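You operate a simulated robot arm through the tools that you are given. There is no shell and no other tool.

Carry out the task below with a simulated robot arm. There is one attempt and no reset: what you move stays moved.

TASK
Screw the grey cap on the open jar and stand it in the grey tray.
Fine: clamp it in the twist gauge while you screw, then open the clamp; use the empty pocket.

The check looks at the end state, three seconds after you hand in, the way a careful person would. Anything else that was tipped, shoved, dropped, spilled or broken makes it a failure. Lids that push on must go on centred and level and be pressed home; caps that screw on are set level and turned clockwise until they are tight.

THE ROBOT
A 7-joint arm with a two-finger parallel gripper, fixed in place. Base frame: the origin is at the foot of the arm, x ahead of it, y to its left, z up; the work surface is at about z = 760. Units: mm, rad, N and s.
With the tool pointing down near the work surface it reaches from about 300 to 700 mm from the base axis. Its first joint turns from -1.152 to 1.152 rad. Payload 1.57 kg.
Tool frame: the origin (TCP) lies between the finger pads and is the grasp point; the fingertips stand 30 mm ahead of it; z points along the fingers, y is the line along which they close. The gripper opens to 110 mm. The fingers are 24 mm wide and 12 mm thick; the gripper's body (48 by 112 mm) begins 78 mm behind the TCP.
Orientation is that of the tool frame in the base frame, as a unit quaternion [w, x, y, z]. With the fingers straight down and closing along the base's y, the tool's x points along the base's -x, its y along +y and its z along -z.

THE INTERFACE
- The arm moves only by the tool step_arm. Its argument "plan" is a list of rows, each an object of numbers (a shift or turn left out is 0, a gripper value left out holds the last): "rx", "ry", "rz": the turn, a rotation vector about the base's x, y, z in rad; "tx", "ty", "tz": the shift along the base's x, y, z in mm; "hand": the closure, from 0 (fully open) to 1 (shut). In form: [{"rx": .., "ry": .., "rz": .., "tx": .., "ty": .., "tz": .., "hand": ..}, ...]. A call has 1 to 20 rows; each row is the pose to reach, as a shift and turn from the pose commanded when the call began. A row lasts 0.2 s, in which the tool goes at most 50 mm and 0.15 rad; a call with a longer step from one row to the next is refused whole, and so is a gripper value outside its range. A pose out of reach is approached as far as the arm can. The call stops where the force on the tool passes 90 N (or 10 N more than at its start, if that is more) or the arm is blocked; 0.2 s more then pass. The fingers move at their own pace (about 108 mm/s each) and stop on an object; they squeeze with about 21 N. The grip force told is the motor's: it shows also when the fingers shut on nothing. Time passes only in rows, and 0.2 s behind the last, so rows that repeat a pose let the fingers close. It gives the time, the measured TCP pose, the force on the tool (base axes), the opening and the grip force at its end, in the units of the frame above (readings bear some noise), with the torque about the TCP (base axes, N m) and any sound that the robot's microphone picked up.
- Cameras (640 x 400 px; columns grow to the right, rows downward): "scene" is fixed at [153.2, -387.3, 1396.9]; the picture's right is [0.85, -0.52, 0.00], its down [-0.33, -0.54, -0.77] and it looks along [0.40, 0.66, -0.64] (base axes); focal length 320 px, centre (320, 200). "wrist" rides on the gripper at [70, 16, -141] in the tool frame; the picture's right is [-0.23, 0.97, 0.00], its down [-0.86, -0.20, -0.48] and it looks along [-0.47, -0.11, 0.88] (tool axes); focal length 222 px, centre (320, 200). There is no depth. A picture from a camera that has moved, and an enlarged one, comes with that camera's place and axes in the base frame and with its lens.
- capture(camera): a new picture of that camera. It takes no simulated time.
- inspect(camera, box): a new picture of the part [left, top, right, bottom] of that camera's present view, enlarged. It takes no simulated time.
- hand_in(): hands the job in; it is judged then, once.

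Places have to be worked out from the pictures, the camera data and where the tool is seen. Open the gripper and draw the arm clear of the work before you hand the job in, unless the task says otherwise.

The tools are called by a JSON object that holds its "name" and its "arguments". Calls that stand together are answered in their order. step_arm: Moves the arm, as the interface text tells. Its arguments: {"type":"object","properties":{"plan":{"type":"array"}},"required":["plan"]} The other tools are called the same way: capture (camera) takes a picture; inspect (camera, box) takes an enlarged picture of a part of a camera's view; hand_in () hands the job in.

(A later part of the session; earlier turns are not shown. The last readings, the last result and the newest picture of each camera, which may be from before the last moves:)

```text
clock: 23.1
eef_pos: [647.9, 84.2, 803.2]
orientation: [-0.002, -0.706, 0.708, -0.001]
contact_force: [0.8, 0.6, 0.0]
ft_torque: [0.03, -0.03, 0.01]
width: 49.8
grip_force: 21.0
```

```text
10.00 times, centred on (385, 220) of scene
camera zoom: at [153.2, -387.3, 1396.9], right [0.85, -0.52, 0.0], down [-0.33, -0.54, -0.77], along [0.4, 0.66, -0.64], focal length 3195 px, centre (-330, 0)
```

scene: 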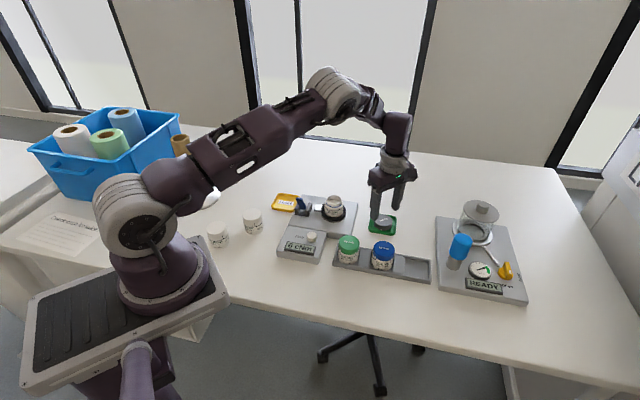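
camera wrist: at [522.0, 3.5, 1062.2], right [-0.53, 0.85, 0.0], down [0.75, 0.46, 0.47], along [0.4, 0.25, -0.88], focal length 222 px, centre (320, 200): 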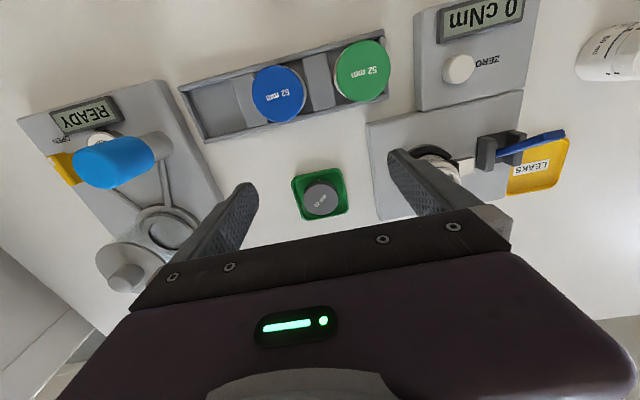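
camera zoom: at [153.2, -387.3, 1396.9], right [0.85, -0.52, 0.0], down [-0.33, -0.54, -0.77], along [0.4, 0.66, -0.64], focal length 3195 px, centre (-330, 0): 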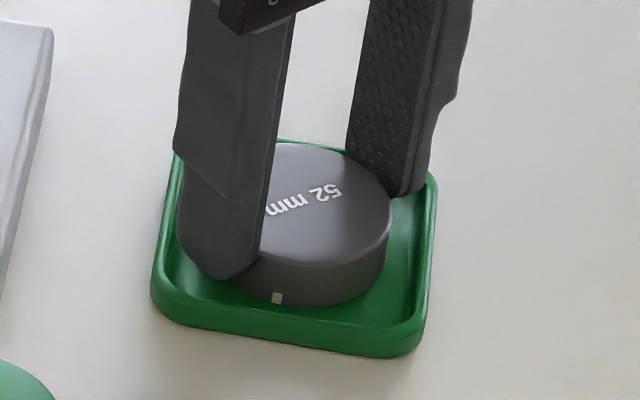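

Gripped at 49.8 mm. I lift the cap and check that only the cap comes up.

{"name": "step_arm", "arguments": {"plan": [{"tz": 5}, {"tz": 15}, {"tz": 35}, {"tz": 70}, {"tz": 110}, {"tz": 126}, {"tz": 126}]}}

{"name": "inspect", "arguments": {"camera": "scene", "box": [340, 150, 430, 240]}}

{"name": "inspect", "arguments": {"camera": "wrist", "box": [250, 110, 390, 215]}}

```text
clock: 24.8
eef_pos: [649.9, 83.3, 929.9]
orientation: [-0.002, -0.706, 0.708, 0.0]
contact_force: [0.6, -0.1, 0.4]
ft_torque: [-0.01, 0.01, -0.02]
width: 21.9
grip_force: 0.0
```

```text
4.44 times, centred on (385, 195) of scene
camera zoom: at [153.2, -387.3, 1396.9], right [0.85, -0.52, 0.0], down [-0.33, -0.54, -0.77], along [0.4, 0.66, -0.64], focal length 1420 px, centre (31, 222)
```

zoom: 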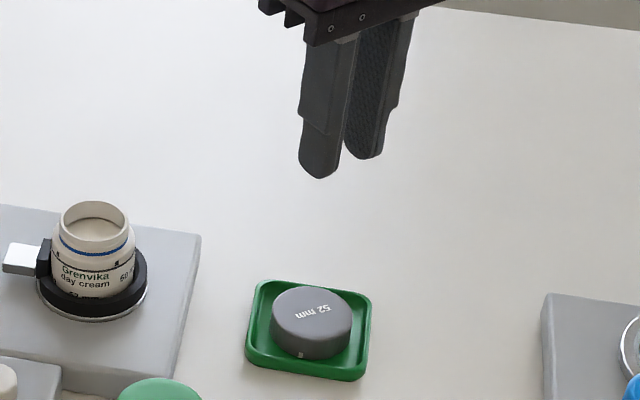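

```text
3.81 times, centred on (320, 162) of wrist
camera zoom: at [633.1, 13.6, 1072.3], right [-0.97, 0.23, 0.0], down [0.2, 0.86, 0.47], along [0.11, 0.46, -0.88], focal length 846 px, centre (320, 343)
```

zoom: 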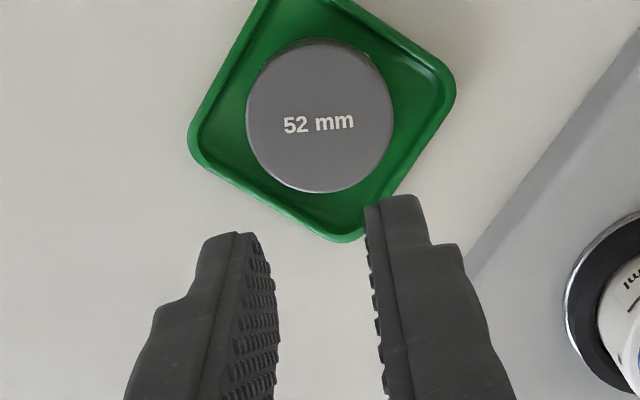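

The grip was too shallow: the cap slipped out and stayed in its tray, undisturbed. I go back down, narrow the opening to ~52.5 mm around the cap so the tips pass inside the tray corners, and seek a deeper bite.

{"name": "step_arm", "arguments": {"plan": [{"tz": -45, "hand": 0.47}, {"tz": -90}, {"tz": -115}, {"tz": -124}, {"tz": -124, "hand": 0.525}, {"tz": -124, "hand": 0.525}, {"tz": -125.5}, {"tz": -126.5}, {"tz": -127.5}, {"tz": -127.5}]}}

{"name": "inspect", "arguments": {"camera": "wrist", "box": [250, 130, 390, 215]}}

{"name": "inspect", "arguments": {"camera": "scene", "box": [360, 200, 410, 240]}}

```text
clock: 26.9
eef_pos: [649.0, 84.0, 800.6]
orientation: [-0.002, -0.706, 0.708, -0.001]
contact_force: [0.5, 0.1, -0.3]
ft_torque: [-0.04, 0.02, -0.01]
width: 52.5
grip_force: 0.0
```

```text
4.57 times, centred on (320, 172) of wrist
camera zoom: at [632.8, 14.8, 943.7], right [-0.97, 0.23, 0.0], down [0.2, 0.86, 0.47], along [0.11, 0.46, -0.88], focal length 1015 px, centre (320, 326)
```

zoom: 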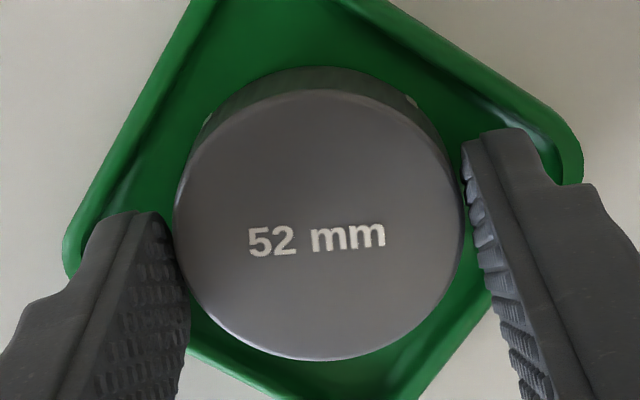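

```text
10.00 times, centred on (385, 220) of scene
camera zoom: at [153.2, -387.3, 1396.9], right [0.85, -0.52, 0.0], down [-0.33, -0.54, -0.77], along [0.4, 0.66, -0.64], focal length 3195 px, centre (-330, 0)
```

zoom: 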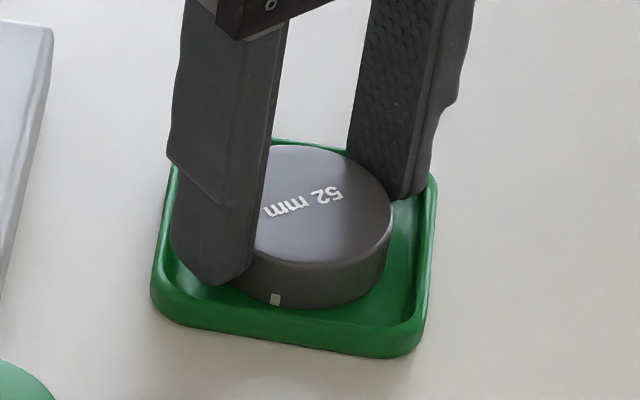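

No contact at 800.6; I keep easing down in 1 mm steps.

{"name": "step_arm", "arguments": {"plan": [{"tz": -1}, {"tz": -2}, {"tz": -2}]}}

{"name": "step_arm", "arguments": {"plan": [{"tz": -1}, {"tz": -2}, {"tz": -2}]}}

```text
clock: 27.8
eef_pos: [650.3, 84.4, 798.2]
orientation: [-0.002, -0.706, 0.708, -0.001]
contact_force: [0.2, -1.1, -0.8]
ft_torque: [0.03, 0.0, -0.01]
width: 51.4
grip_force: 0.0
```

```text
clock: 28.6
eef_pos: [649.0, 84.5, 798.2]
orientation: [-0.002, -0.706, 0.708, -0.001]
contact_force: [0.2, 1.5, 0.2]
ft_torque: [0.02, -0.04, 0.01]
width: 51.4
grip_force: 0.2
```

Now near z≈797.5 without contact — about 5 mm deeper than before. I close and lift slowly, checking the width.

{"name": "step_arm", "arguments": {"plan": [{"hand": 0.8}, {"hand": 0.8}, {"hand": 0.8}, {"tz": 2, "hand": 0.8}, {"tz": 5}, {"tz": 10}, {"tz": 20}, {"tz": 30}, {"tz": 30}]}}

{"name": "inspect", "arguments": {"camera": "scene", "box": [350, 180, 420, 240]}}

```text
clock: 30.6
eef_pos: [648.4, 83.3, 828.9]
orientation: [-0.002, -0.706, 0.708, -0.001]
contact_force: [-0.2, 0.2, -0.7]
ft_torque: [0.0, 0.0, 0.01]
width: 49.5
grip_force: 21.5
```

```text
6.67 times, centred on (385, 210) of scene
camera zoom: at [153.2, -387.3, 1396.9], right [0.85, -0.52, 0.0], down [-0.33, -0.54, -0.77], along [0.4, 0.66, -0.64], focal length 2130 px, centre (-113, 133)
```

zoom: 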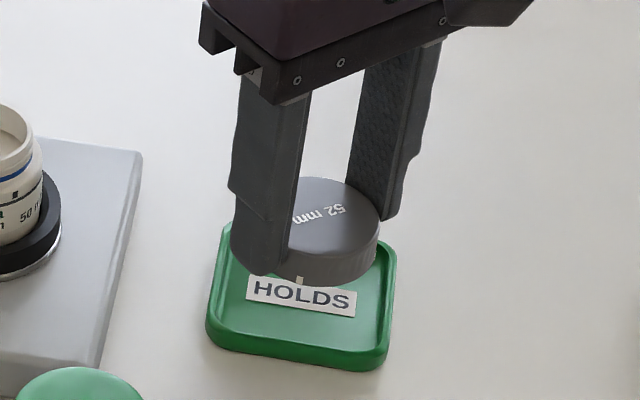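

The cap is in hand (49.5 mm). I rise and move to a viewing point beside the jar with the cap held clear.

{"name": "step_arm", "arguments": {"plan": [{"tz": 35}, {"tz": 70}, {"tz": 101}, {"tx": -25, "ty": 30, "tz": 101}, {"tx": -50, "ty": 60, "tz": 101}, {"tx": -75, "ty": 90, "tz": 101}, {"tx": -95, "ty": 118, "tz": 101}, {"tx": -109, "ty": 136, "tz": 101}, {"tx": -109, "ty": 136, "tz": 101}, {"tx": -109, "ty": 136, "tz": 101}]}}

{"name": "capture", "arguments": {"camera": "wrist"}}

{"name": "inspect", "arguments": {"camera": "wrist", "box": [240, 70, 400, 220]}}

{"name": "inspect", "arguments": {"camera": "scene", "box": [280, 130, 380, 230]}}

```text
clock: 32.8
eef_pos: [541.5, 220.3, 929.1]
orientation: [-0.002, -0.707, 0.708, -0.002]
contact_force: [0.2, 0.2, 0.0]
ft_torque: [-0.02, 0.01, 0.0]
width: 49.4
grip_force: 20.8
```

```text
taken
camera wrist: at [525.3, 151.6, 1070.8], right [-0.97, 0.23, 0.0], down [0.2, 0.86, 0.47], along [0.11, 0.46, -0.88], focal length 222 px, centre (320, 200)
```

wrist: 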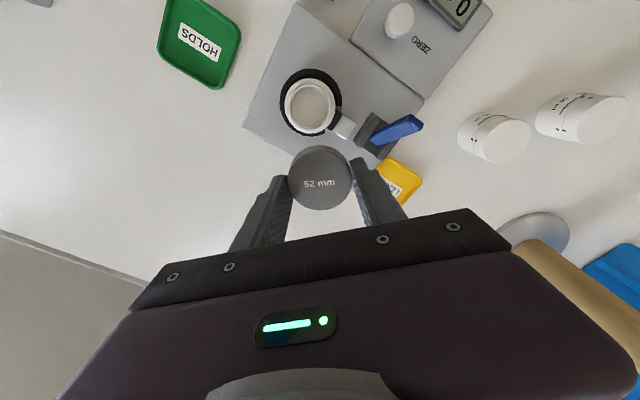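

```text
2.67 times, centred on (320, 145) of wrist
camera zoom: at [525.3, 151.6, 1070.8], right [-0.97, 0.23, 0.0], down [0.2, 0.86, 0.47], along [0.11, 0.46, -0.88], focal length 592 px, centre (320, 347)
```

zoom: 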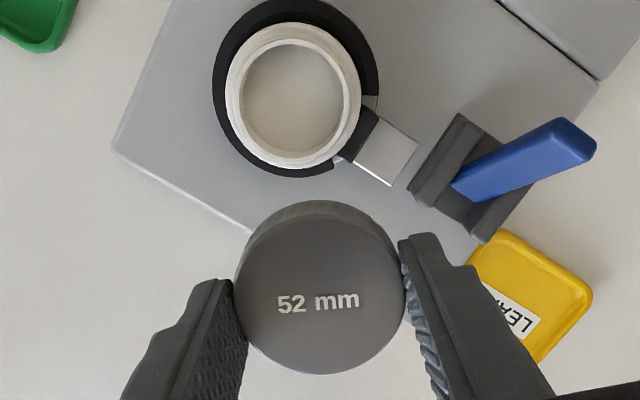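

```text
4.00 times, centred on (330, 180) of scene
camera zoom: at [153.2, -387.2, 1396.9], right [0.85, -0.52, 0.0], down [-0.33, -0.54, -0.77], along [0.4, 0.66, -0.64], focal length 1278 px, centre (280, 280)
```

zoom: 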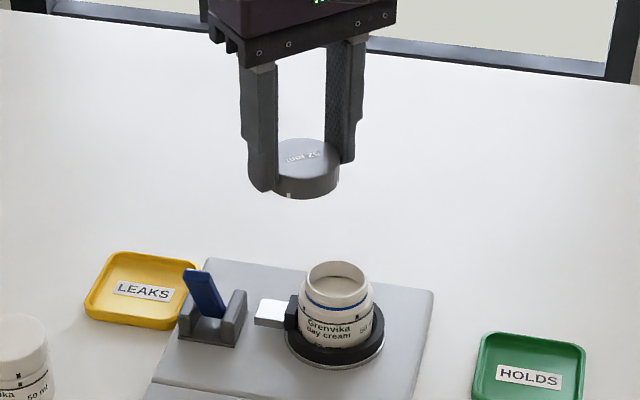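

I enlarge the jar mouth to fix its centre relative to the held cap.

{"name": "inspect", "arguments": {"camera": "wrist", "box": [275, 62, 355, 142]}}

{"name": "inspect", "arguments": {"camera": "wrist", "box": [275, 140, 365, 215]}}

{"name": "inspect", "arguments": {"camera": "scene", "box": [310, 185, 360, 225]}}

{"name": "inspect", "arguments": {"camera": "scene", "box": [310, 145, 360, 185]}}

```text
5.00 times, centred on (315, 102) of wrist
camera zoom: at [525.3, 151.6, 1070.8], right [-0.97, 0.23, 0.0], down [0.2, 0.86, 0.47], along [0.11, 0.46, -0.88], focal length 1111 px, centre (345, 690)
```

zoom: 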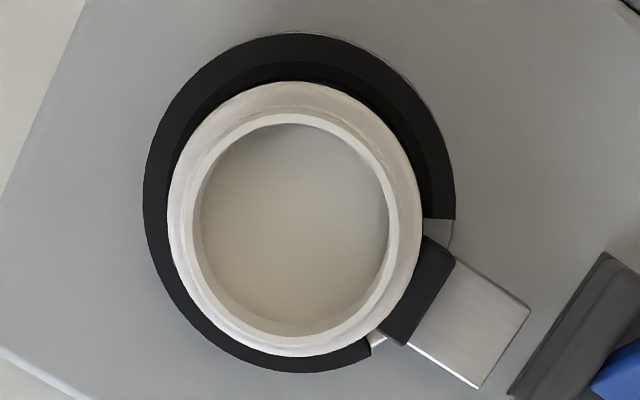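

```text
5.33 times, centred on (320, 178) of wrist
camera zoom: at [525.3, 151.6, 1070.8], right [-0.97, 0.23, 0.0], down [0.2, 0.86, 0.47], along [0.11, 0.46, -0.88], focal length 1185 px, centre (320, 320)
```

zoom: 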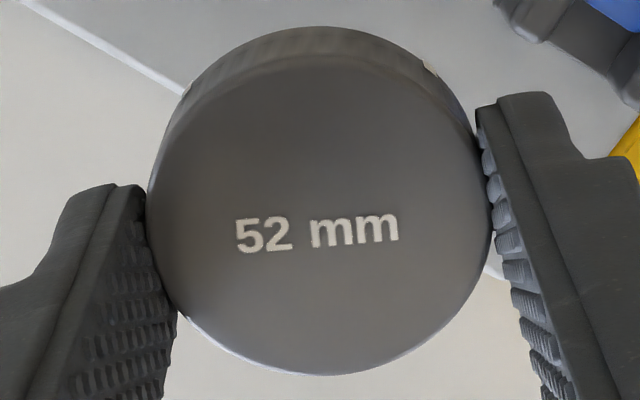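

```text
10.00 times, centred on (335, 205) of scene
camera zoom: at [153.2, -387.2, 1396.9], right [0.85, -0.52, 0.0], down [-0.33, -0.54, -0.77], along [0.4, 0.66, -0.64], focal length 3195 px, centre (170, 150)
```

zoom: 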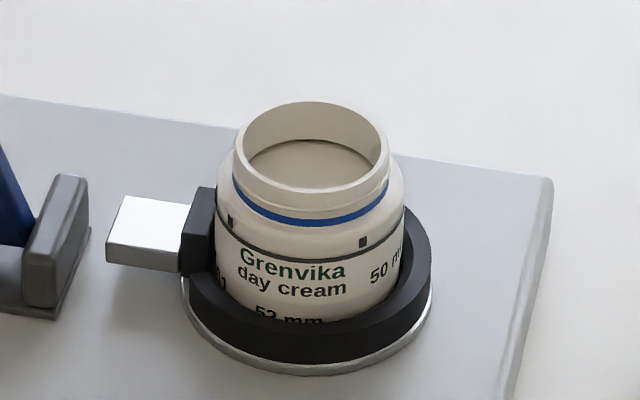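

```text
10.00 times, centred on (335, 165) of scene
camera zoom: at [153.2, -387.2, 1396.9], right [0.85, -0.52, 0.0], down [-0.33, -0.54, -0.77], along [0.4, 0.66, -0.64], focal length 3195 px, centre (170, 550)
```

zoom: 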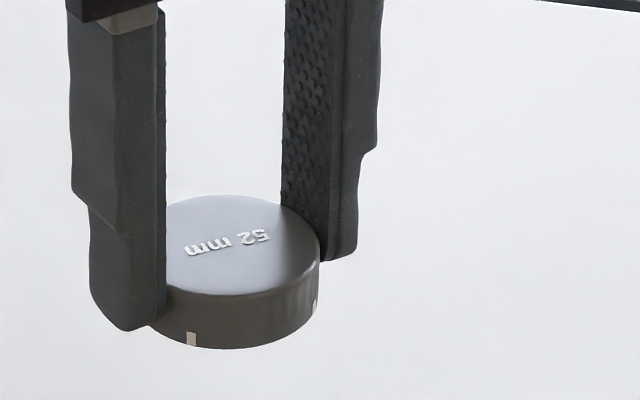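

Relative to the held cap, the jar axis lies at about (541,172.4), so I shift by y=-46 over it and check from the scene side.

{"name": "step_arm", "arguments": {"plan": [{"ty": -23}, {"ty": -46}, {"ty": -46, "tz": -20}, {"ty": -46, "tz": -30}, {"ty": -46, "tz": -30}]}}

{"name": "inspect", "arguments": {"camera": "scene", "box": [300, 165, 370, 225]}}

{"name": "inspect", "arguments": {"camera": "wrist", "box": [260, 100, 380, 210]}}

```text
clock: 34.0
eef_pos: [541.2, 173.7, 897.6]
orientation: [-0.003, -0.706, 0.708, -0.001]
contact_force: [-0.6, 0.0, -0.2]
ft_torque: [-0.02, -0.05, 0.0]
width: 49.4
grip_force: 20.9
```

```text
6.67 times, centred on (335, 195) of scene
camera zoom: at [153.2, -387.3, 1396.9], right [0.85, -0.52, 0.0], down [-0.33, -0.54, -0.77], along [0.4, 0.66, -0.64], focal length 2130 px, centre (220, 233)
```

zoom: 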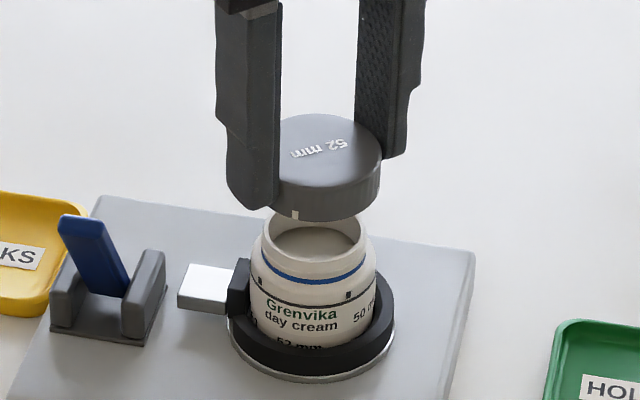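

```text
3.64 times, centred on (320, 155) of wrist
camera zoom: at [524.7, 104.0, 1040.7], right [-0.97, 0.23, 0.0], down [0.2, 0.86, 0.47], along [0.11, 0.46, -0.88], focal length 808 px, centre (320, 364)
```

zoom: 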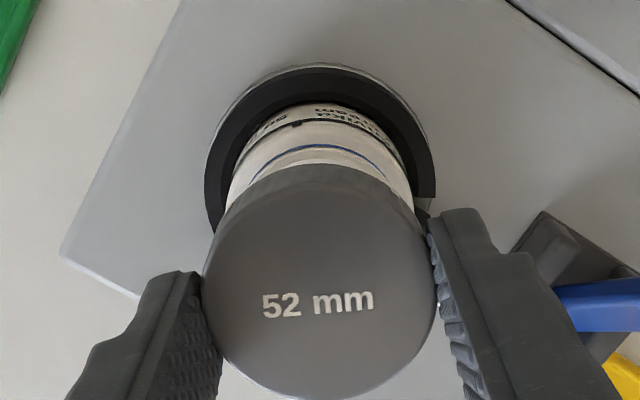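

Alignment looks within about 1 mm; I nudge (-0.3,+0.8) and start descending gently.

{"name": "step_arm", "arguments": {"plan": [{"tx": -0.3, "ty": 0.8, "tz": -8}, {"tx": -0.3, "ty": 0.8, "tz": -16}, {"tx": -0.3, "ty": 0.8, "tz": -20}, {"tx": -0.3, "ty": 0.8, "tz": -20}]}}

{"name": "inspect", "arguments": {"camera": "scene", "box": [310, 175, 360, 225]}}

```text
clock: 35.0
eef_pos: [540.6, 175.4, 877.3]
orientation: [-0.001, -0.706, 0.708, 0.0]
contact_force: [0.0, 0.6, 0.9]
ft_torque: [-0.03, 0.03, -0.01]
width: 49.4
grip_force: 20.8
```

```text
8.00 times, centred on (335, 200) of scene
camera zoom: at [153.2, -387.3, 1396.9], right [0.85, -0.52, 0.0], down [-0.33, -0.54, -0.77], along [0.4, 0.66, -0.64], focal length 2556 px, centre (200, 200)
```

zoom: 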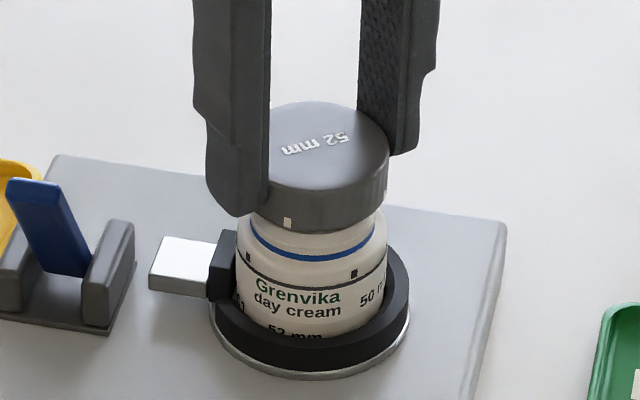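

Cap is just above/at the neck; I descend in 1.5 mm steps watching force.

{"name": "step_arm", "arguments": {"plan": [{"tx": -0.5, "ty": 0.3, "tz": -1.5}, {"tx": -0.5, "ty": 0.3, "tz": -3}, {"tx": -0.5, "ty": 0.3, "tz": -4.5}, {"tx": -0.5, "ty": 0.3, "tz": -4.5}]}}

{"name": "inspect", "arguments": {"camera": "scene", "box": [310, 175, 360, 225]}}

```text
clock: 36.0
eef_pos: [540.8, 176.4, 874.8]
orientation: [-0.002, -0.707, 0.708, 0.0]
contact_force: [-0.5, 1.0, -0.9]
ft_torque: [0.01, 0.01, -0.01]
width: 49.4
grip_force: 21.2
```

```text
8.00 times, centred on (335, 200) of scene
camera zoom: at [153.2, -387.3, 1396.9], right [0.85, -0.52, 0.0], down [-0.33, -0.54, -0.77], along [0.4, 0.66, -0.64], focal length 2556 px, centre (200, 200)
```

zoom: 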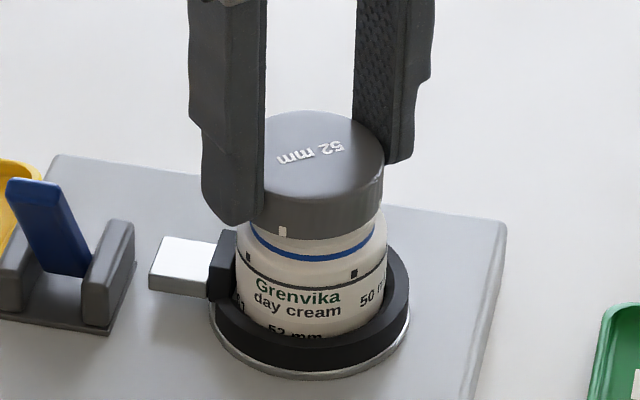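

Still free; I continue down another 4.5 mm with a tiny correction.

{"name": "step_arm", "arguments": {"plan": [{"tx": 0.3, "ty": -0.2, "tz": -1.5}, {"tx": 0.3, "ty": -0.2, "tz": -3}, {"tx": 0.3, "ty": -0.2, "tz": -4.5}, {"tx": 0.3, "ty": -0.2, "tz": -4.5}]}}

{"name": "inspect", "arguments": {"camera": "scene", "box": [310, 175, 360, 225]}}

```text
clock: 37.0
eef_pos: [540.4, 173.3, 869.8]
orientation: [-0.002, -0.707, 0.707, -0.002]
contact_force: [1.8, -2.3, 0.7]
ft_torque: [-0.07, -0.03, 0.04]
width: 49.4
grip_force: 20.9
```

```text
8.00 times, centred on (335, 200) of scene
camera zoom: at [153.2, -387.3, 1396.9], right [0.85, -0.52, 0.0], down [-0.33, -0.54, -0.77], along [0.4, 0.66, -0.64], focal length 2556 px, centre (200, 200)
```

zoom: 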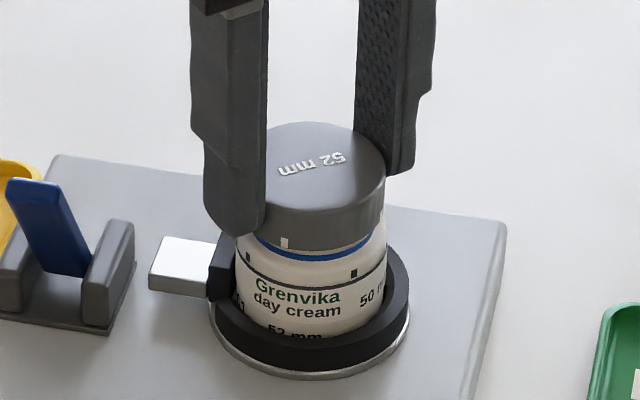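

Slight lateral forces show the skirt is over the neck; I correct a little in that direction and continue down.

{"name": "step_arm", "arguments": {"plan": [{"tx": 0.3, "ty": -0.5}, {"tx": 0.3, "ty": -0.5, "tz": -1}, {"tx": 0.3, "ty": -0.5, "tz": -2}, {"tx": 0.3, "ty": -0.5, "tz": -2}]}}

{"name": "step_arm", "arguments": {"plan": [{"tz": -1}, {"tz": -2}, {"tz": -2}]}}

{"name": "inspect", "arguments": {"camera": "scene", "box": [310, 175, 360, 225]}}

```text
clock: 38.0
eef_pos: [539.5, 175.2, 867.4]
orientation: [-0.002, -0.706, 0.708, 0.0]
contact_force: [-0.5, 0.3, -0.9]
ft_torque: [-0.02, 0.0, 0.0]
width: 49.7
grip_force: 20.4
```

```text
clock: 38.8
eef_pos: [541.0, 173.5, 866.0]
orientation: [-0.001, -0.707, 0.708, -0.001]
contact_force: [4.7, -1.6, -2.3]
ft_torque: [-0.07, -0.11, -0.03]
width: 49.2
grip_force: 21.3
```

```text
8.00 times, centred on (335, 200) of scene
camera zoom: at [153.3, -387.3, 1396.9], right [0.85, -0.52, 0.0], down [-0.33, -0.54, -0.77], along [0.4, 0.66, -0.64], focal length 2556 px, centre (200, 200)
```

zoom: 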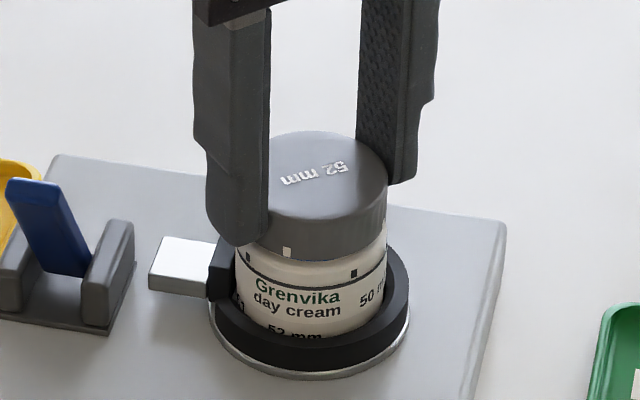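

A sideways push of 4.7 N in +x: I shift +0.5 in x and continue gently.

{"name": "step_arm", "arguments": {"plan": [{"tx": 0.6, "ty": -0.2}, {"tx": 0.6, "ty": -0.2, "tz": -1}, {"tx": 0.6, "ty": -0.2, "tz": -1}]}}

{"name": "step_arm", "arguments": {"plan": [{"tz": -1}, {"tz": -1}]}}

{"name": "inspect", "arguments": {"camera": "scene", "box": [310, 175, 360, 225]}}

```text
clock: 39.5
eef_pos: [540.3, 173.5, 864.8]
orientation: [-0.001, -0.706, 0.708, -0.001]
contact_force: [-1.6, -0.3, 6.5]
ft_torque: [-0.03, 0.07, -0.01]
width: 49.5
grip_force: 21.2
```

```text
clock: 40.1
eef_pos: [540.4, 173.6, 863.5]
orientation: [-0.002, -0.706, 0.708, -0.001]
contact_force: [-2.1, -2.8, 17.5]
ft_torque: [-0.07, 0.06, 0.0]
width: 49.4
grip_force: 20.6
```

```text
8.00 times, centred on (335, 200) of scene
camera zoom: at [152.9, -387.4, 1396.9], right [0.85, -0.52, 0.0], down [-0.33, -0.54, -0.77], along [0.4, 0.66, -0.64], focal length 2556 px, centre (200, 200)
```

zoom: 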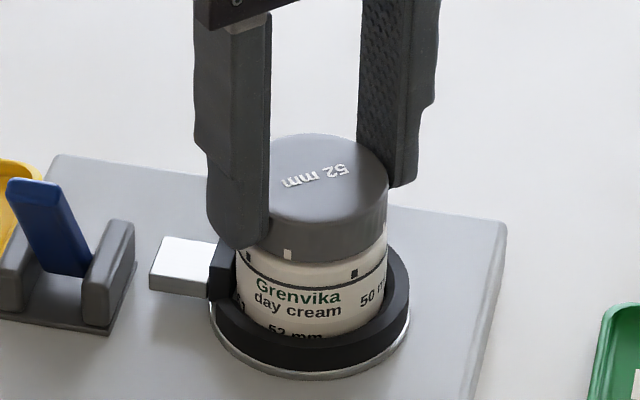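

Firm vertical contact (17 N) with little side force: the cap sits on the thread start. I begin turning clockwise about the cap's centre (offset ~1.7 mm compensated), easing down slightly.

{"name": "step_arm", "arguments": {"plan": [{"rz": -0.12, "tx": 0.2, "tz": 0}, {"rz": -0.24, "tx": 0.4, "ty": -0.05, "tz": 0}, {"rz": -0.36, "tx": 0.6, "ty": -0.1, "tz": -0.1}, {"rz": -0.48, "tx": 0.8, "ty": -0.2, "tz": -0.2}, {"rz": -0.6, "tx": 0.96, "ty": -0.3, "tz": -0.3}, {"rz": -0.6, "tx": 0.96, "ty": -0.3, "tz": -0.3}]}}

{"name": "inspect", "arguments": {"camera": "scene", "box": [310, 175, 360, 225]}}

{"name": "inspect", "arguments": {"camera": "scene", "box": [275, 220, 335, 265]}}

```text
clock: 41.5
eef_pos: [542.4, 174.3, 862.8]
orientation: [-0.001, -0.465, 0.885, -0.001]
contact_force: [-2.5, 0.6, 16.1]
ft_torque: [0.01, 0.1, -0.01]
width: 49.5
grip_force: 20.8
```

```text
8.00 times, centred on (335, 200) of scene
camera zoom: at [152.8, -387.3, 1397.0], right [0.85, -0.52, 0.0], down [-0.33, -0.54, -0.77], along [0.4, 0.66, -0.64], focal length 2556 px, centre (200, 200)
```

zoom: 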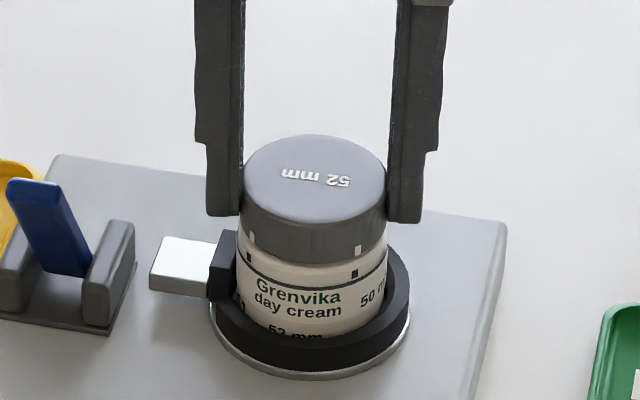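

```text
8.89 times, centred on (305, 242) of scene
camera zoom: at [152.8, -387.3, 1397.0], right [0.85, -0.52, 0.0], down [-0.33, -0.54, -0.77], along [0.4, 0.66, -0.64], focal length 2840 px, centre (453, -178)
```

zoom: 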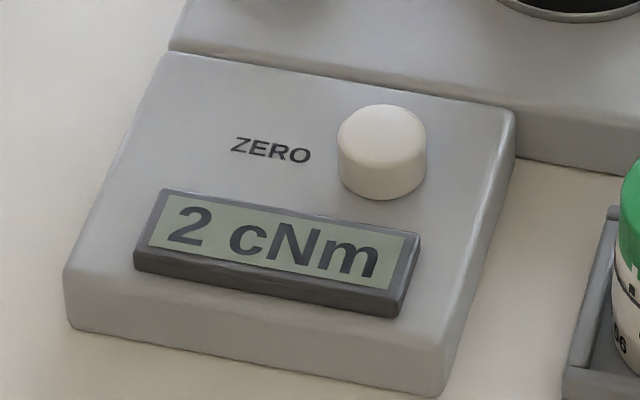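

The cap turns on the thread (gauge 2 cNm) and the marks show it moving clockwise. I continue turning with light downward follow.

{"name": "step_arm", "arguments": {"plan": [{"rz": -0.15, "tx": 0.2, "ty": -0.16, "tz": -0.1}, {"rz": -0.3, "tx": 0.37, "ty": -0.34, "tz": -0.2}, {"rz": -0.45, "tx": 0.51, "ty": -0.55, "tz": -0.3}, {"rz": -0.6, "tx": 0.62, "ty": -0.78, "tz": -0.4}, {"rz": -0.75, "tx": 0.7, "ty": -1.03, "tz": -0.5}, {"rz": -0.9, "tx": 0.74, "ty": -1.28, "tz": -0.6}, {"rz": -0.9, "tx": 0.74, "ty": -1.28, "tz": -0.6}]}}

{"name": "inspect", "arguments": {"camera": "scene", "box": [310, 175, 360, 225]}}

{"name": "inspect", "arguments": {"camera": "scene", "box": [275, 220, 335, 265]}}

```text
clock: 43.1
eef_pos: [542.2, 173.3, 862.3]
orientation: [-0.002, -0.034, 0.999, 0.001]
contact_force: [-10.6, 11.2, 12.0]
ft_torque: [0.38, 0.29, -0.02]
width: 49.5
grip_force: 20.8
```

```text
8.00 times, centred on (335, 200) of scene
camera zoom: at [152.7, -387.1, 1397.0], right [0.85, -0.52, 0.0], down [-0.33, -0.54, -0.77], along [0.4, 0.66, -0.64], focal length 2556 px, centre (200, 200)
```

zoom: 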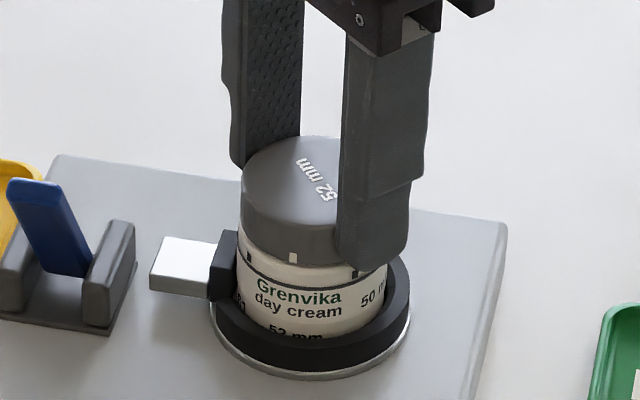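

```text
8.89 times, centred on (305, 242) of scene
camera zoom: at [152.7, -387.1, 1397.0], right [0.85, -0.52, 0.0], down [-0.33, -0.54, -0.77], along [0.4, 0.66, -0.64], focal length 2840 px, centre (453, -178)
```

zoom: 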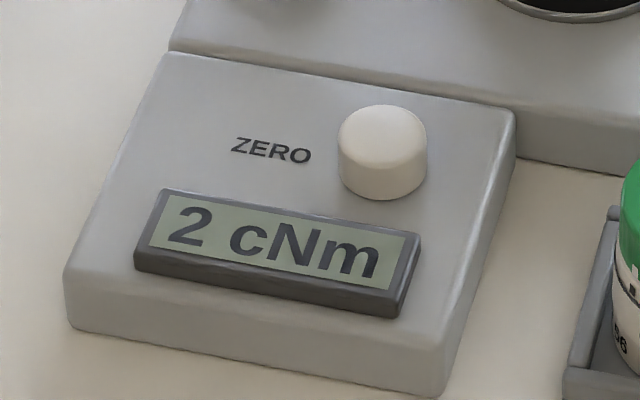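

Side forces show I over-compensated; I shift back (-1,+1) and keep turning.

{"name": "step_arm", "arguments": {"plan": [{"tx": -0.6, "ty": 0.6}, {"rz": -0.12, "tx": -1, "ty": 1, "tz": -0.1}, {"rz": -0.26, "tx": -1, "ty": 0.9, "tz": -0.2}, {"rz": -0.4, "tx": -1.1, "ty": 0.8, "tz": -0.3}, {"rz": -0.54, "tx": -1.2, "ty": 0.7, "tz": -0.4}, {"rz": -0.68, "tx": -1.3, "ty": 0.6, "tz": -0.5}, {"rz": -0.68, "tx": -1.3, "ty": 0.6, "tz": -0.5}]}}

{"name": "inspect", "arguments": {"camera": "scene", "box": [310, 175, 360, 225]}}

{"name": "inspect", "arguments": {"camera": "scene", "box": [275, 220, 335, 265]}}

```text
clock: 44.8
eef_pos: [542.9, 172.1, 863.2]
orientation: [-0.002, 0.301, 0.954, 0.001]
contact_force: [2.4, 0.6, 2.9]
ft_torque: [0.0, -0.11, -0.01]
width: 49.2
grip_force: 21.1
```

```text
8.00 times, centred on (335, 200) of scene
camera zoom: at [153.2, -387.2, 1396.9], right [0.85, -0.52, 0.0], down [-0.33, -0.54, -0.77], along [0.4, 0.66, -0.64], focal length 2556 px, centre (200, 200)
```

zoom: 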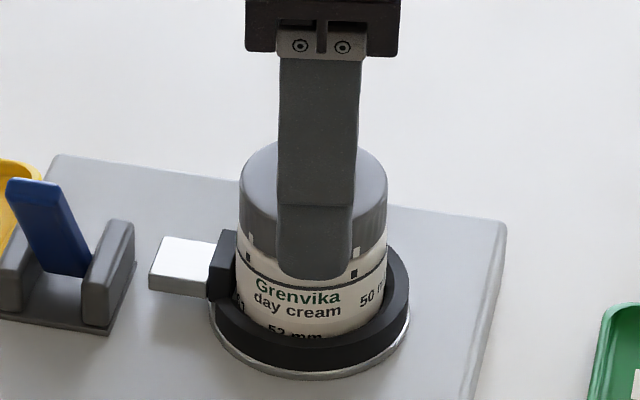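

```text
8.89 times, centred on (305, 242) of scene
camera zoom: at [153.2, -387.2, 1396.9], right [0.85, -0.52, 0.0], down [-0.33, -0.54, -0.77], along [0.4, 0.66, -0.64], focal length 2840 px, centre (453, -178)
```

zoom: 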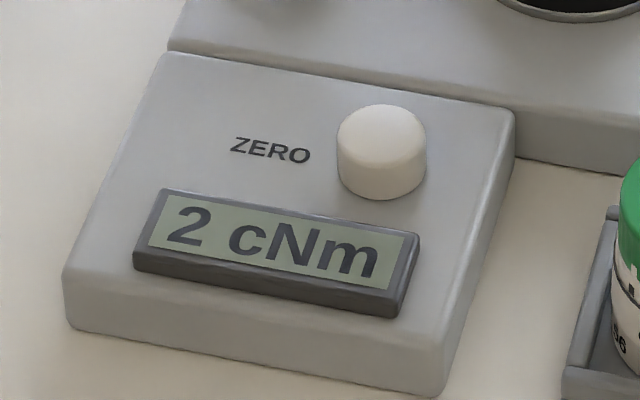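

The thread is drawing the cap down (vertical force fell to 3 N), side forces small. I keep turning.

{"name": "step_arm", "arguments": {"plan": [{"rz": -0.14, "tz": -0.2}, {"rz": -0.28, "tz": -0.35}, {"rz": -0.42, "tz": -0.5}, {"rz": -0.56, "tz": -0.6}, {"rz": -0.7, "tz": -0.7}, {"rz": -0.7, "tz": -0.7}]}}

{"name": "inspect", "arguments": {"camera": "scene", "box": [310, 175, 360, 225]}}

{"name": "inspect", "arguments": {"camera": "scene", "box": [275, 220, 335, 265]}}

```text
clock: 46.1
eef_pos: [542.0, 171.5, 861.5]
orientation: [-0.002, 0.611, 0.791, 0.002]
contact_force: [-3.6, -9.0, 7.6]
ft_torque: [-0.35, 0.13, 0.04]
width: 49.3
grip_force: 21.4
```

```text
8.00 times, centred on (335, 200) of scene
camera zoom: at [152.9, -387.5, 1396.9], right [0.85, -0.52, 0.0], down [-0.33, -0.54, -0.77], along [0.4, 0.66, -0.64], focal length 2556 px, centre (200, 200)
```

zoom: 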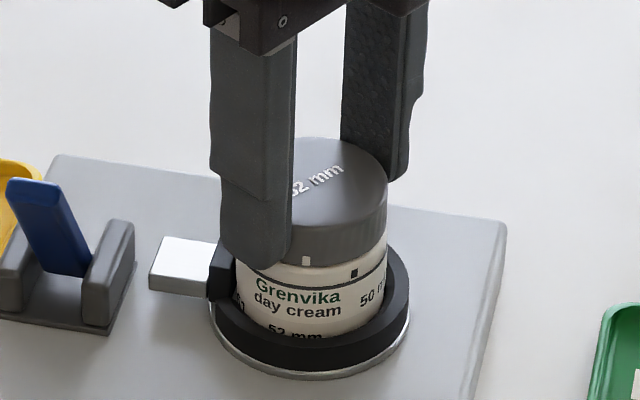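

```text
8.89 times, centred on (305, 242) of scene
camera zoom: at [152.9, -387.5, 1396.9], right [0.85, -0.52, 0.0], down [-0.33, -0.54, -0.77], along [0.4, 0.66, -0.64], focal length 2840 px, centre (453, -178)
```

zoom: 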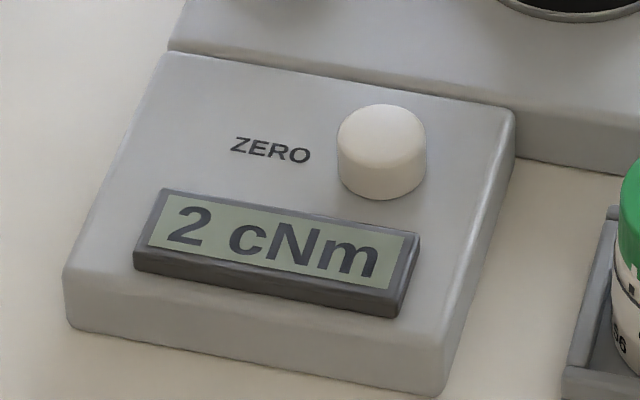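

Going well; a small side correction (-0.3,-0.8) and more turning.

{"name": "step_arm", "arguments": {"plan": [{"rz": -0.1, "tx": -0.3, "ty": -0.8, "tz": -0.1}, {"rz": -0.24, "tx": -0.4, "ty": -0.9, "tz": -0.2}, {"rz": -0.38, "tx": -0.5, "ty": -1.0, "tz": -0.3}, {"rz": -0.52, "tx": -0.6, "ty": -1.0, "tz": -0.4}, {"rz": -0.66, "tx": -0.7, "ty": -1.0, "tz": -0.5}, {"rz": -0.66, "tx": -0.7, "ty": -1.0, "tz": -0.5}]}}

{"name": "inspect", "arguments": {"camera": "scene", "box": [310, 175, 360, 225]}}

{"name": "inspect", "arguments": {"camera": "scene", "box": [275, 220, 335, 265]}}

```text
clock: 47.5
eef_pos: [540.9, 170.8, 860.4]
orientation: [-0.001, 0.835, 0.551, 0.003]
contact_force: [-2.0, -0.2, 6.2]
ft_torque: [-0.04, 0.07, -0.01]
width: 49.3
grip_force: 20.5
```

```text
8.00 times, centred on (335, 200) of scene
camera zoom: at [153.0, -387.3, 1396.9], right [0.85, -0.52, 0.0], down [-0.33, -0.54, -0.77], along [0.4, 0.66, -0.64], focal length 2556 px, centre (200, 200)
```

zoom: 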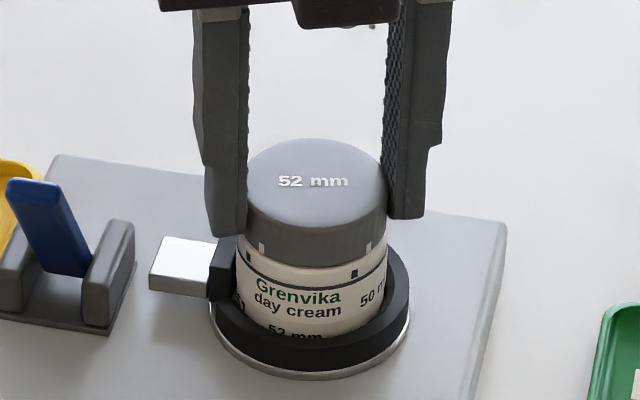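

```text
8.89 times, centred on (305, 242) of scene
camera zoom: at [153.0, -387.3, 1396.9], right [0.85, -0.52, 0.0], down [-0.33, -0.54, -0.77], along [0.4, 0.66, -0.64], focal length 2840 px, centre (453, -178)
```

zoom: 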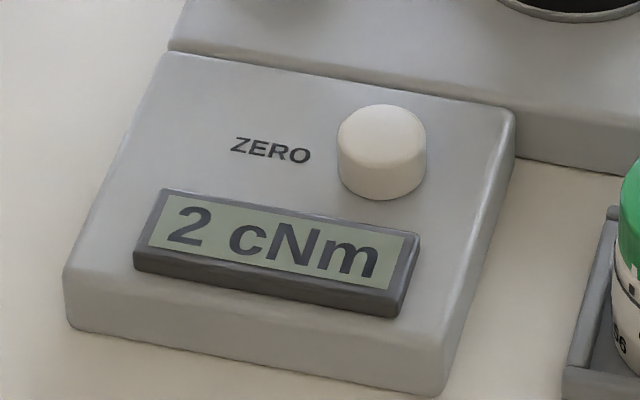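

Turned 3.5 rad so far, marks still ~12° short and the cap needs to go lower, so more turns are needed. I let go, rise, wind the hand back by π, and re-grip centred on the jar axis.

{"name": "step_arm", "arguments": {"plan": [{"hand": 0.42}, {"hand": 0.42}, {"tx": 0.36, "ty": 0.97, "tz": 15}, {"tx": 0.36, "ty": 0.97, "tz": 28, "rz": 0.1}, {"tx": 0.36, "ty": 0.97, "tz": 28, "rz": 0.25}, {"tx": 0.36, "ty": 0.97, "tz": 28, "rz": 0.4}, {"tx": 0.36, "ty": 0.97, "tz": 28, "rz": 0.55}, {"tx": 0.36, "ty": 0.97, "tz": 28, "rz": 0.7}, {"tx": 0.36, "ty": 0.97, "tz": 28, "rz": 0.85}, {"tx": 0.36, "ty": 0.97, "tz": 28, "rz": 1.0}, {"tx": 0.36, "ty": 0.97, "tz": 28, "rz": 1.15}, {"tx": 0.36, "ty": 0.97, "tz": 28, "rz": 1.3}, {"tx": 0.36, "ty": 0.97, "tz": 28, "rz": 1.45}, {"tx": 0.36, "ty": 0.97, "tz": 28, "rz": 1.57}]}}

{"name": "inspect", "arguments": {"camera": "scene", "box": [310, 175, 360, 225]}}

{"name": "inspect", "arguments": {"camera": "wrist", "box": [260, 100, 380, 210]}}

```text
clock: 50.5
eef_pos: [542.1, 173.0, 889.1]
orientation: [-0.002, 0.197, 0.98, 0.0]
contact_force: [-0.3, 0.2, -1.1]
ft_torque: [0.01, 0.0, 0.01]
width: 63.6
grip_force: 0.1
```

```text
8.00 times, centred on (335, 200) of scene
camera zoom: at [153.2, -387.3, 1396.9], right [0.85, -0.52, 0.0], down [-0.33, -0.54, -0.77], along [0.4, 0.66, -0.64], focal length 2556 px, centre (200, 200)
```

zoom: 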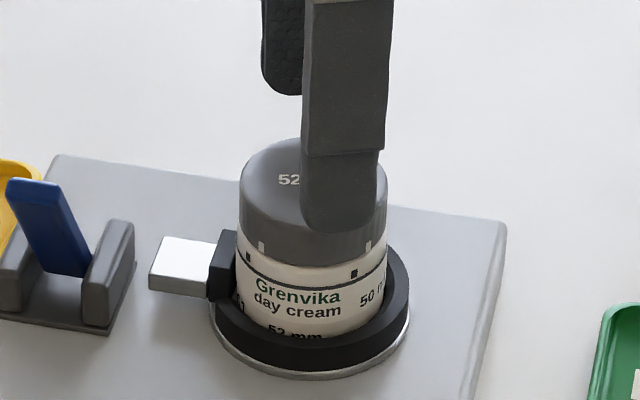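

```text
3.64 times, centred on (320, 155) of wrist
camera zoom: at [483.5, 214.2, 1031.3], right [0.59, 0.81, 0.0], down [0.71, -0.52, 0.47], along [0.38, -0.28, -0.88], focal length 808 px, centre (320, 364)
```

zoom: 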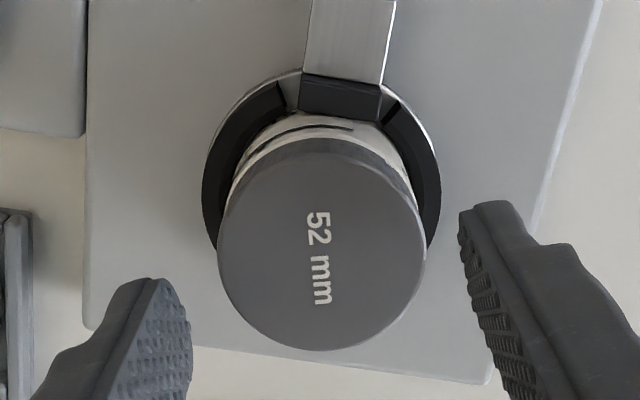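

The cap sits level and is well centred. I finish winding back, descend and re-grip.

{"name": "step_arm", "arguments": {"plan": [{"rz": 0.15}, {"rz": 0.3}, {"rz": 0.45}, {"rz": 0.6}, {"rz": 0.75}, {"rz": 0.9}, {"rz": 1.05}, {"rz": 1.2}, {"rz": 1.35}, {"rz": 1.5}, {"rz": 1.65}, {"rz": 1.8}, {"rz": 1.9, "tz": -8}, {"rz": 1.9, "tz": -18}, {"rz": 1.9, "tz": -27.5}, {"rz": 1.9, "tz": -27.5}, {"rz": 1.9, "tz": -27.5, "hand": 0.8}, {"rz": 1.9, "tz": -27.5}, {"rz": 1.9, "tz": -27.5}]}}

{"name": "inspect", "arguments": {"camera": "scene", "box": [310, 175, 360, 225]}}

{"name": "inspect", "arguments": {"camera": "wrist", "box": [260, 100, 380, 210]}}

```text
clock: 54.5
eef_pos: [542.5, 171.8, 861.8]
orientation: [-0.001, -0.681, 0.732, -0.001]
contact_force: [-6.6, 0.7, 0.3]
ft_torque: [0.04, 0.16, 0.01]
width: 49.4
grip_force: 21.3
```

```text
8.00 times, centred on (335, 200) of scene
camera zoom: at [153.0, -387.2, 1397.0], right [0.85, -0.52, 0.0], down [-0.33, -0.54, -0.77], along [0.4, 0.66, -0.64], focal length 2556 px, centre (200, 200)
```

zoom: 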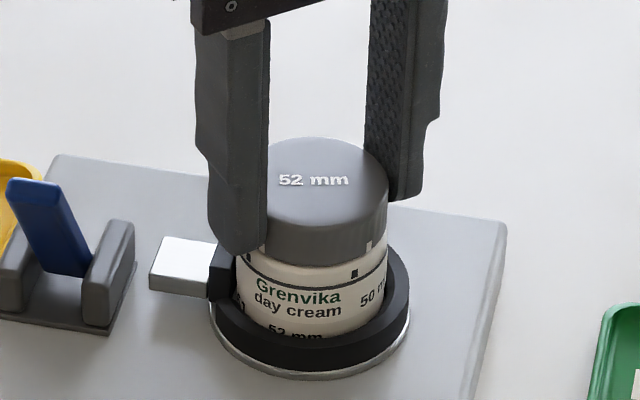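

```text
3.64 times, centred on (320, 155) of wrist
camera zoom: at [520.1, 104.1, 1004.0], right [-0.95, 0.3, 0.0], down [0.26, 0.84, 0.47], along [0.14, 0.45, -0.88], focal length 808 px, centre (320, 364)
```

zoom: 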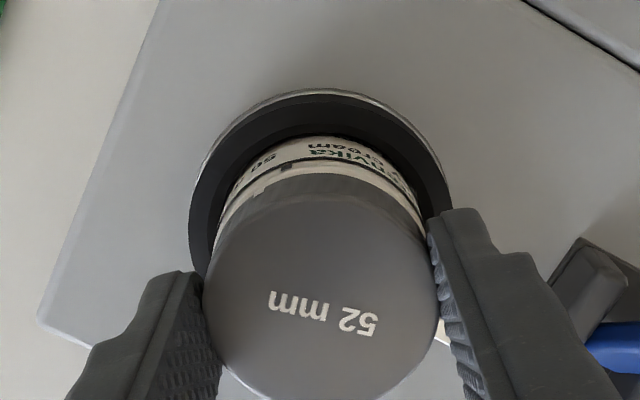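

Gripped (49.4 mm); I correct -0.6 in x and turn on clockwise.

{"name": "step_arm", "arguments": {"plan": [{"rz": 0, "tx": -0.6, "tz": -0.3}, {"rz": -0.14, "tx": -0.6, "tz": -0.4}, {"rz": -0.28, "tx": -0.6, "tz": -0.5}, {"rz": -0.42, "tx": -0.6, "tz": -0.6}, {"rz": -0.56, "tx": -0.6, "tz": -0.7}, {"rz": -0.7, "tx": -0.6, "tz": -0.8}, {"rz": -0.84, "tx": -0.6, "tz": -0.9}, {"rz": -0.84, "tx": -0.6, "tz": -0.9}]}}

{"name": "inspect", "arguments": {"camera": "scene", "box": [310, 175, 360, 225]}}

{"name": "inspect", "arguments": {"camera": "scene", "box": [275, 220, 335, 265]}}

```text
clock: 56.4
eef_pos: [540.1, 171.9, 861.0]
orientation: [-0.003, -0.323, 0.946, 0.0]
contact_force: [-8.5, -2.3, 2.9]
ft_torque: [-0.11, 0.21, 0.0]
width: 49.5
grip_force: 20.8
```

```text
8.00 times, centred on (335, 200) of scene
camera zoom: at [152.9, -387.3, 1396.9], right [0.85, -0.52, 0.0], down [-0.33, -0.54, -0.77], along [0.4, 0.66, -0.64], focal length 2556 px, centre (200, 200)
```

zoom: 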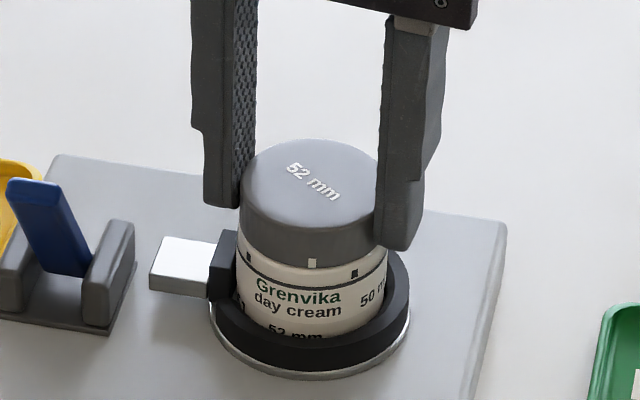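

```text
8.89 times, centred on (305, 242) of scene
camera zoom: at [152.9, -387.3, 1396.9], right [0.85, -0.52, 0.0], down [-0.33, -0.54, -0.77], along [0.4, 0.66, -0.64], focal length 2840 px, centre (453, -178)
```

zoom: 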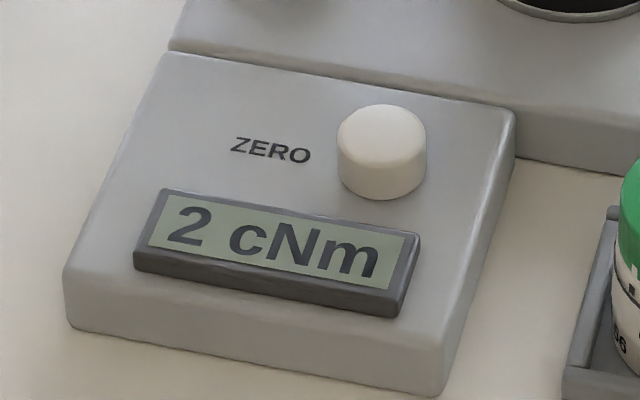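

Side force suggests another -0.8 in x; I continue turning.

{"name": "step_arm", "arguments": {"plan": [{"tx": -0.8, "ty": -0.2, "tz": -0.1}, {"rz": -0.14, "tx": -0.8, "ty": -0.2, "tz": -0.2}, {"rz": -0.28, "tx": -0.8, "ty": -0.2, "tz": -0.35}, {"rz": -0.42, "tx": -0.8, "ty": -0.2, "tz": -0.45}, {"rz": -0.56, "tx": -0.8, "ty": -0.2, "tz": -0.55}, {"rz": -0.7, "tx": -0.8, "ty": -0.2, "tz": -0.65}, {"rz": -0.84, "tx": -0.8, "ty": -0.2, "tz": -0.75}, {"rz": -0.84, "tx": -0.8, "ty": -0.2, "tz": -0.75}]}}

{"name": "inspect", "arguments": {"camera": "scene", "box": [310, 175, 360, 225]}}

{"name": "inspect", "arguments": {"camera": "scene", "box": [275, 220, 335, 265]}}

```text
clock: 58.1
eef_pos: [540.1, 172.3, 858.9]
orientation: [-0.002, 0.091, 0.996, 0.001]
contact_force: [0.1, 6.6, 5.9]
ft_torque: [0.18, -0.03, -0.02]
width: 49.7
grip_force: 21.1
```

```text
8.00 times, centred on (335, 200) of scene
camera zoom: at [153.1, -387.1, 1397.0], right [0.85, -0.52, 0.0], down [-0.33, -0.54, -0.77], along [0.4, 0.66, -0.64], focal length 2556 px, centre (200, 200)
```

zoom: 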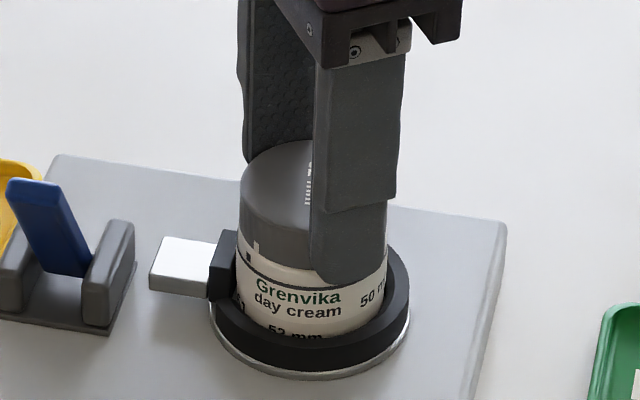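

```text
8.89 times, centred on (305, 242) of scene
camera zoom: at [153.1, -387.1, 1397.0], right [0.85, -0.52, 0.0], down [-0.33, -0.54, -0.77], along [0.4, 0.66, -0.64], focal length 2840 px, centre (453, -178)
```

zoom: 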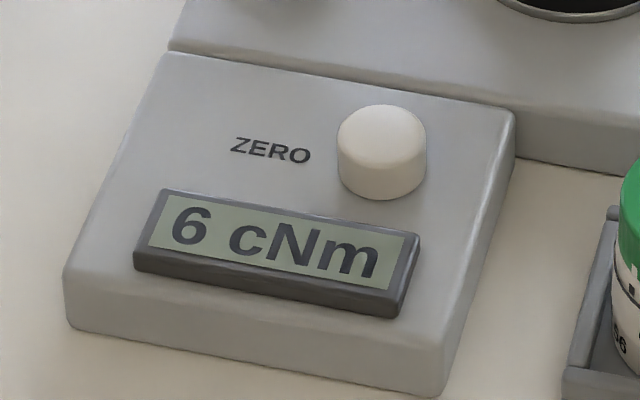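

The gauge rises to 6 cNm and the cap mark is only ~8° from the tick; I tighten in small steps.

{"name": "step_arm", "arguments": {"plan": [{"ty": 0.6}, {"rz": -0.05, "ty": 0.6}, {"rz": -0.1, "ty": 0.6}, {"rz": -0.1, "ty": 0.6}]}}

{"name": "inspect", "arguments": {"camera": "scene", "box": [310, 175, 360, 225]}}

{"name": "inspect", "arguments": {"camera": "scene", "box": [275, 220, 335, 265]}}

```text
clock: 59.1
eef_pos: [539.4, 172.2, 859.3]
orientation: [-0.002, 0.139, 0.99, 0.001]
contact_force: [2.9, 2.5, 4.8]
ft_torque: [0.03, -0.13, 0.01]
width: 49.5
grip_force: 21.2
```

```text
8.00 times, centred on (335, 200) of scene
camera zoom: at [153.2, -387.2, 1396.9], right [0.85, -0.52, 0.0], down [-0.33, -0.54, -0.77], along [0.4, 0.66, -0.64], focal length 2556 px, centre (200, 200)
```

zoom: 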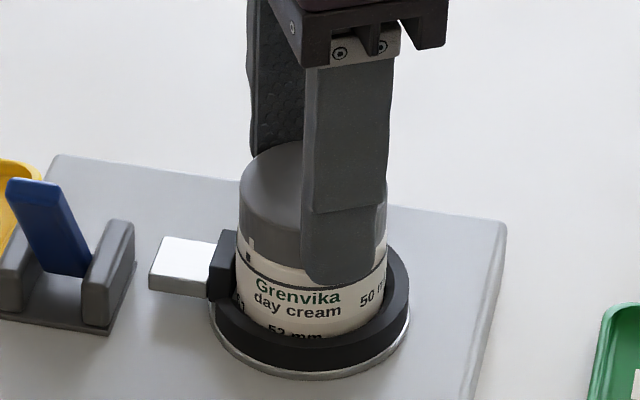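

```text
8.89 times, centred on (305, 242) of scene
camera zoom: at [153.2, -387.2, 1396.9], right [0.85, -0.52, 0.0], down [-0.33, -0.54, -0.77], along [0.4, 0.66, -0.64], focal length 2840 px, centre (453, -178)
```

zoom: 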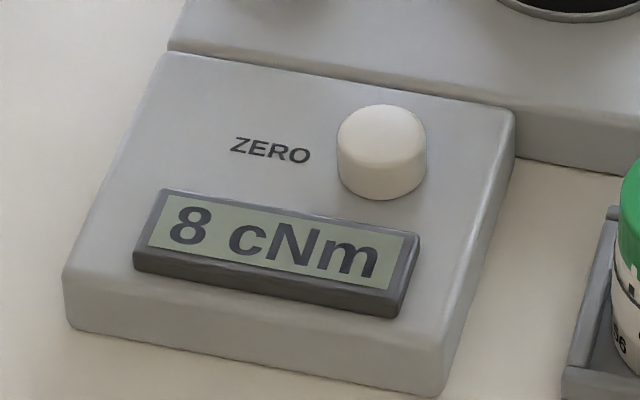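

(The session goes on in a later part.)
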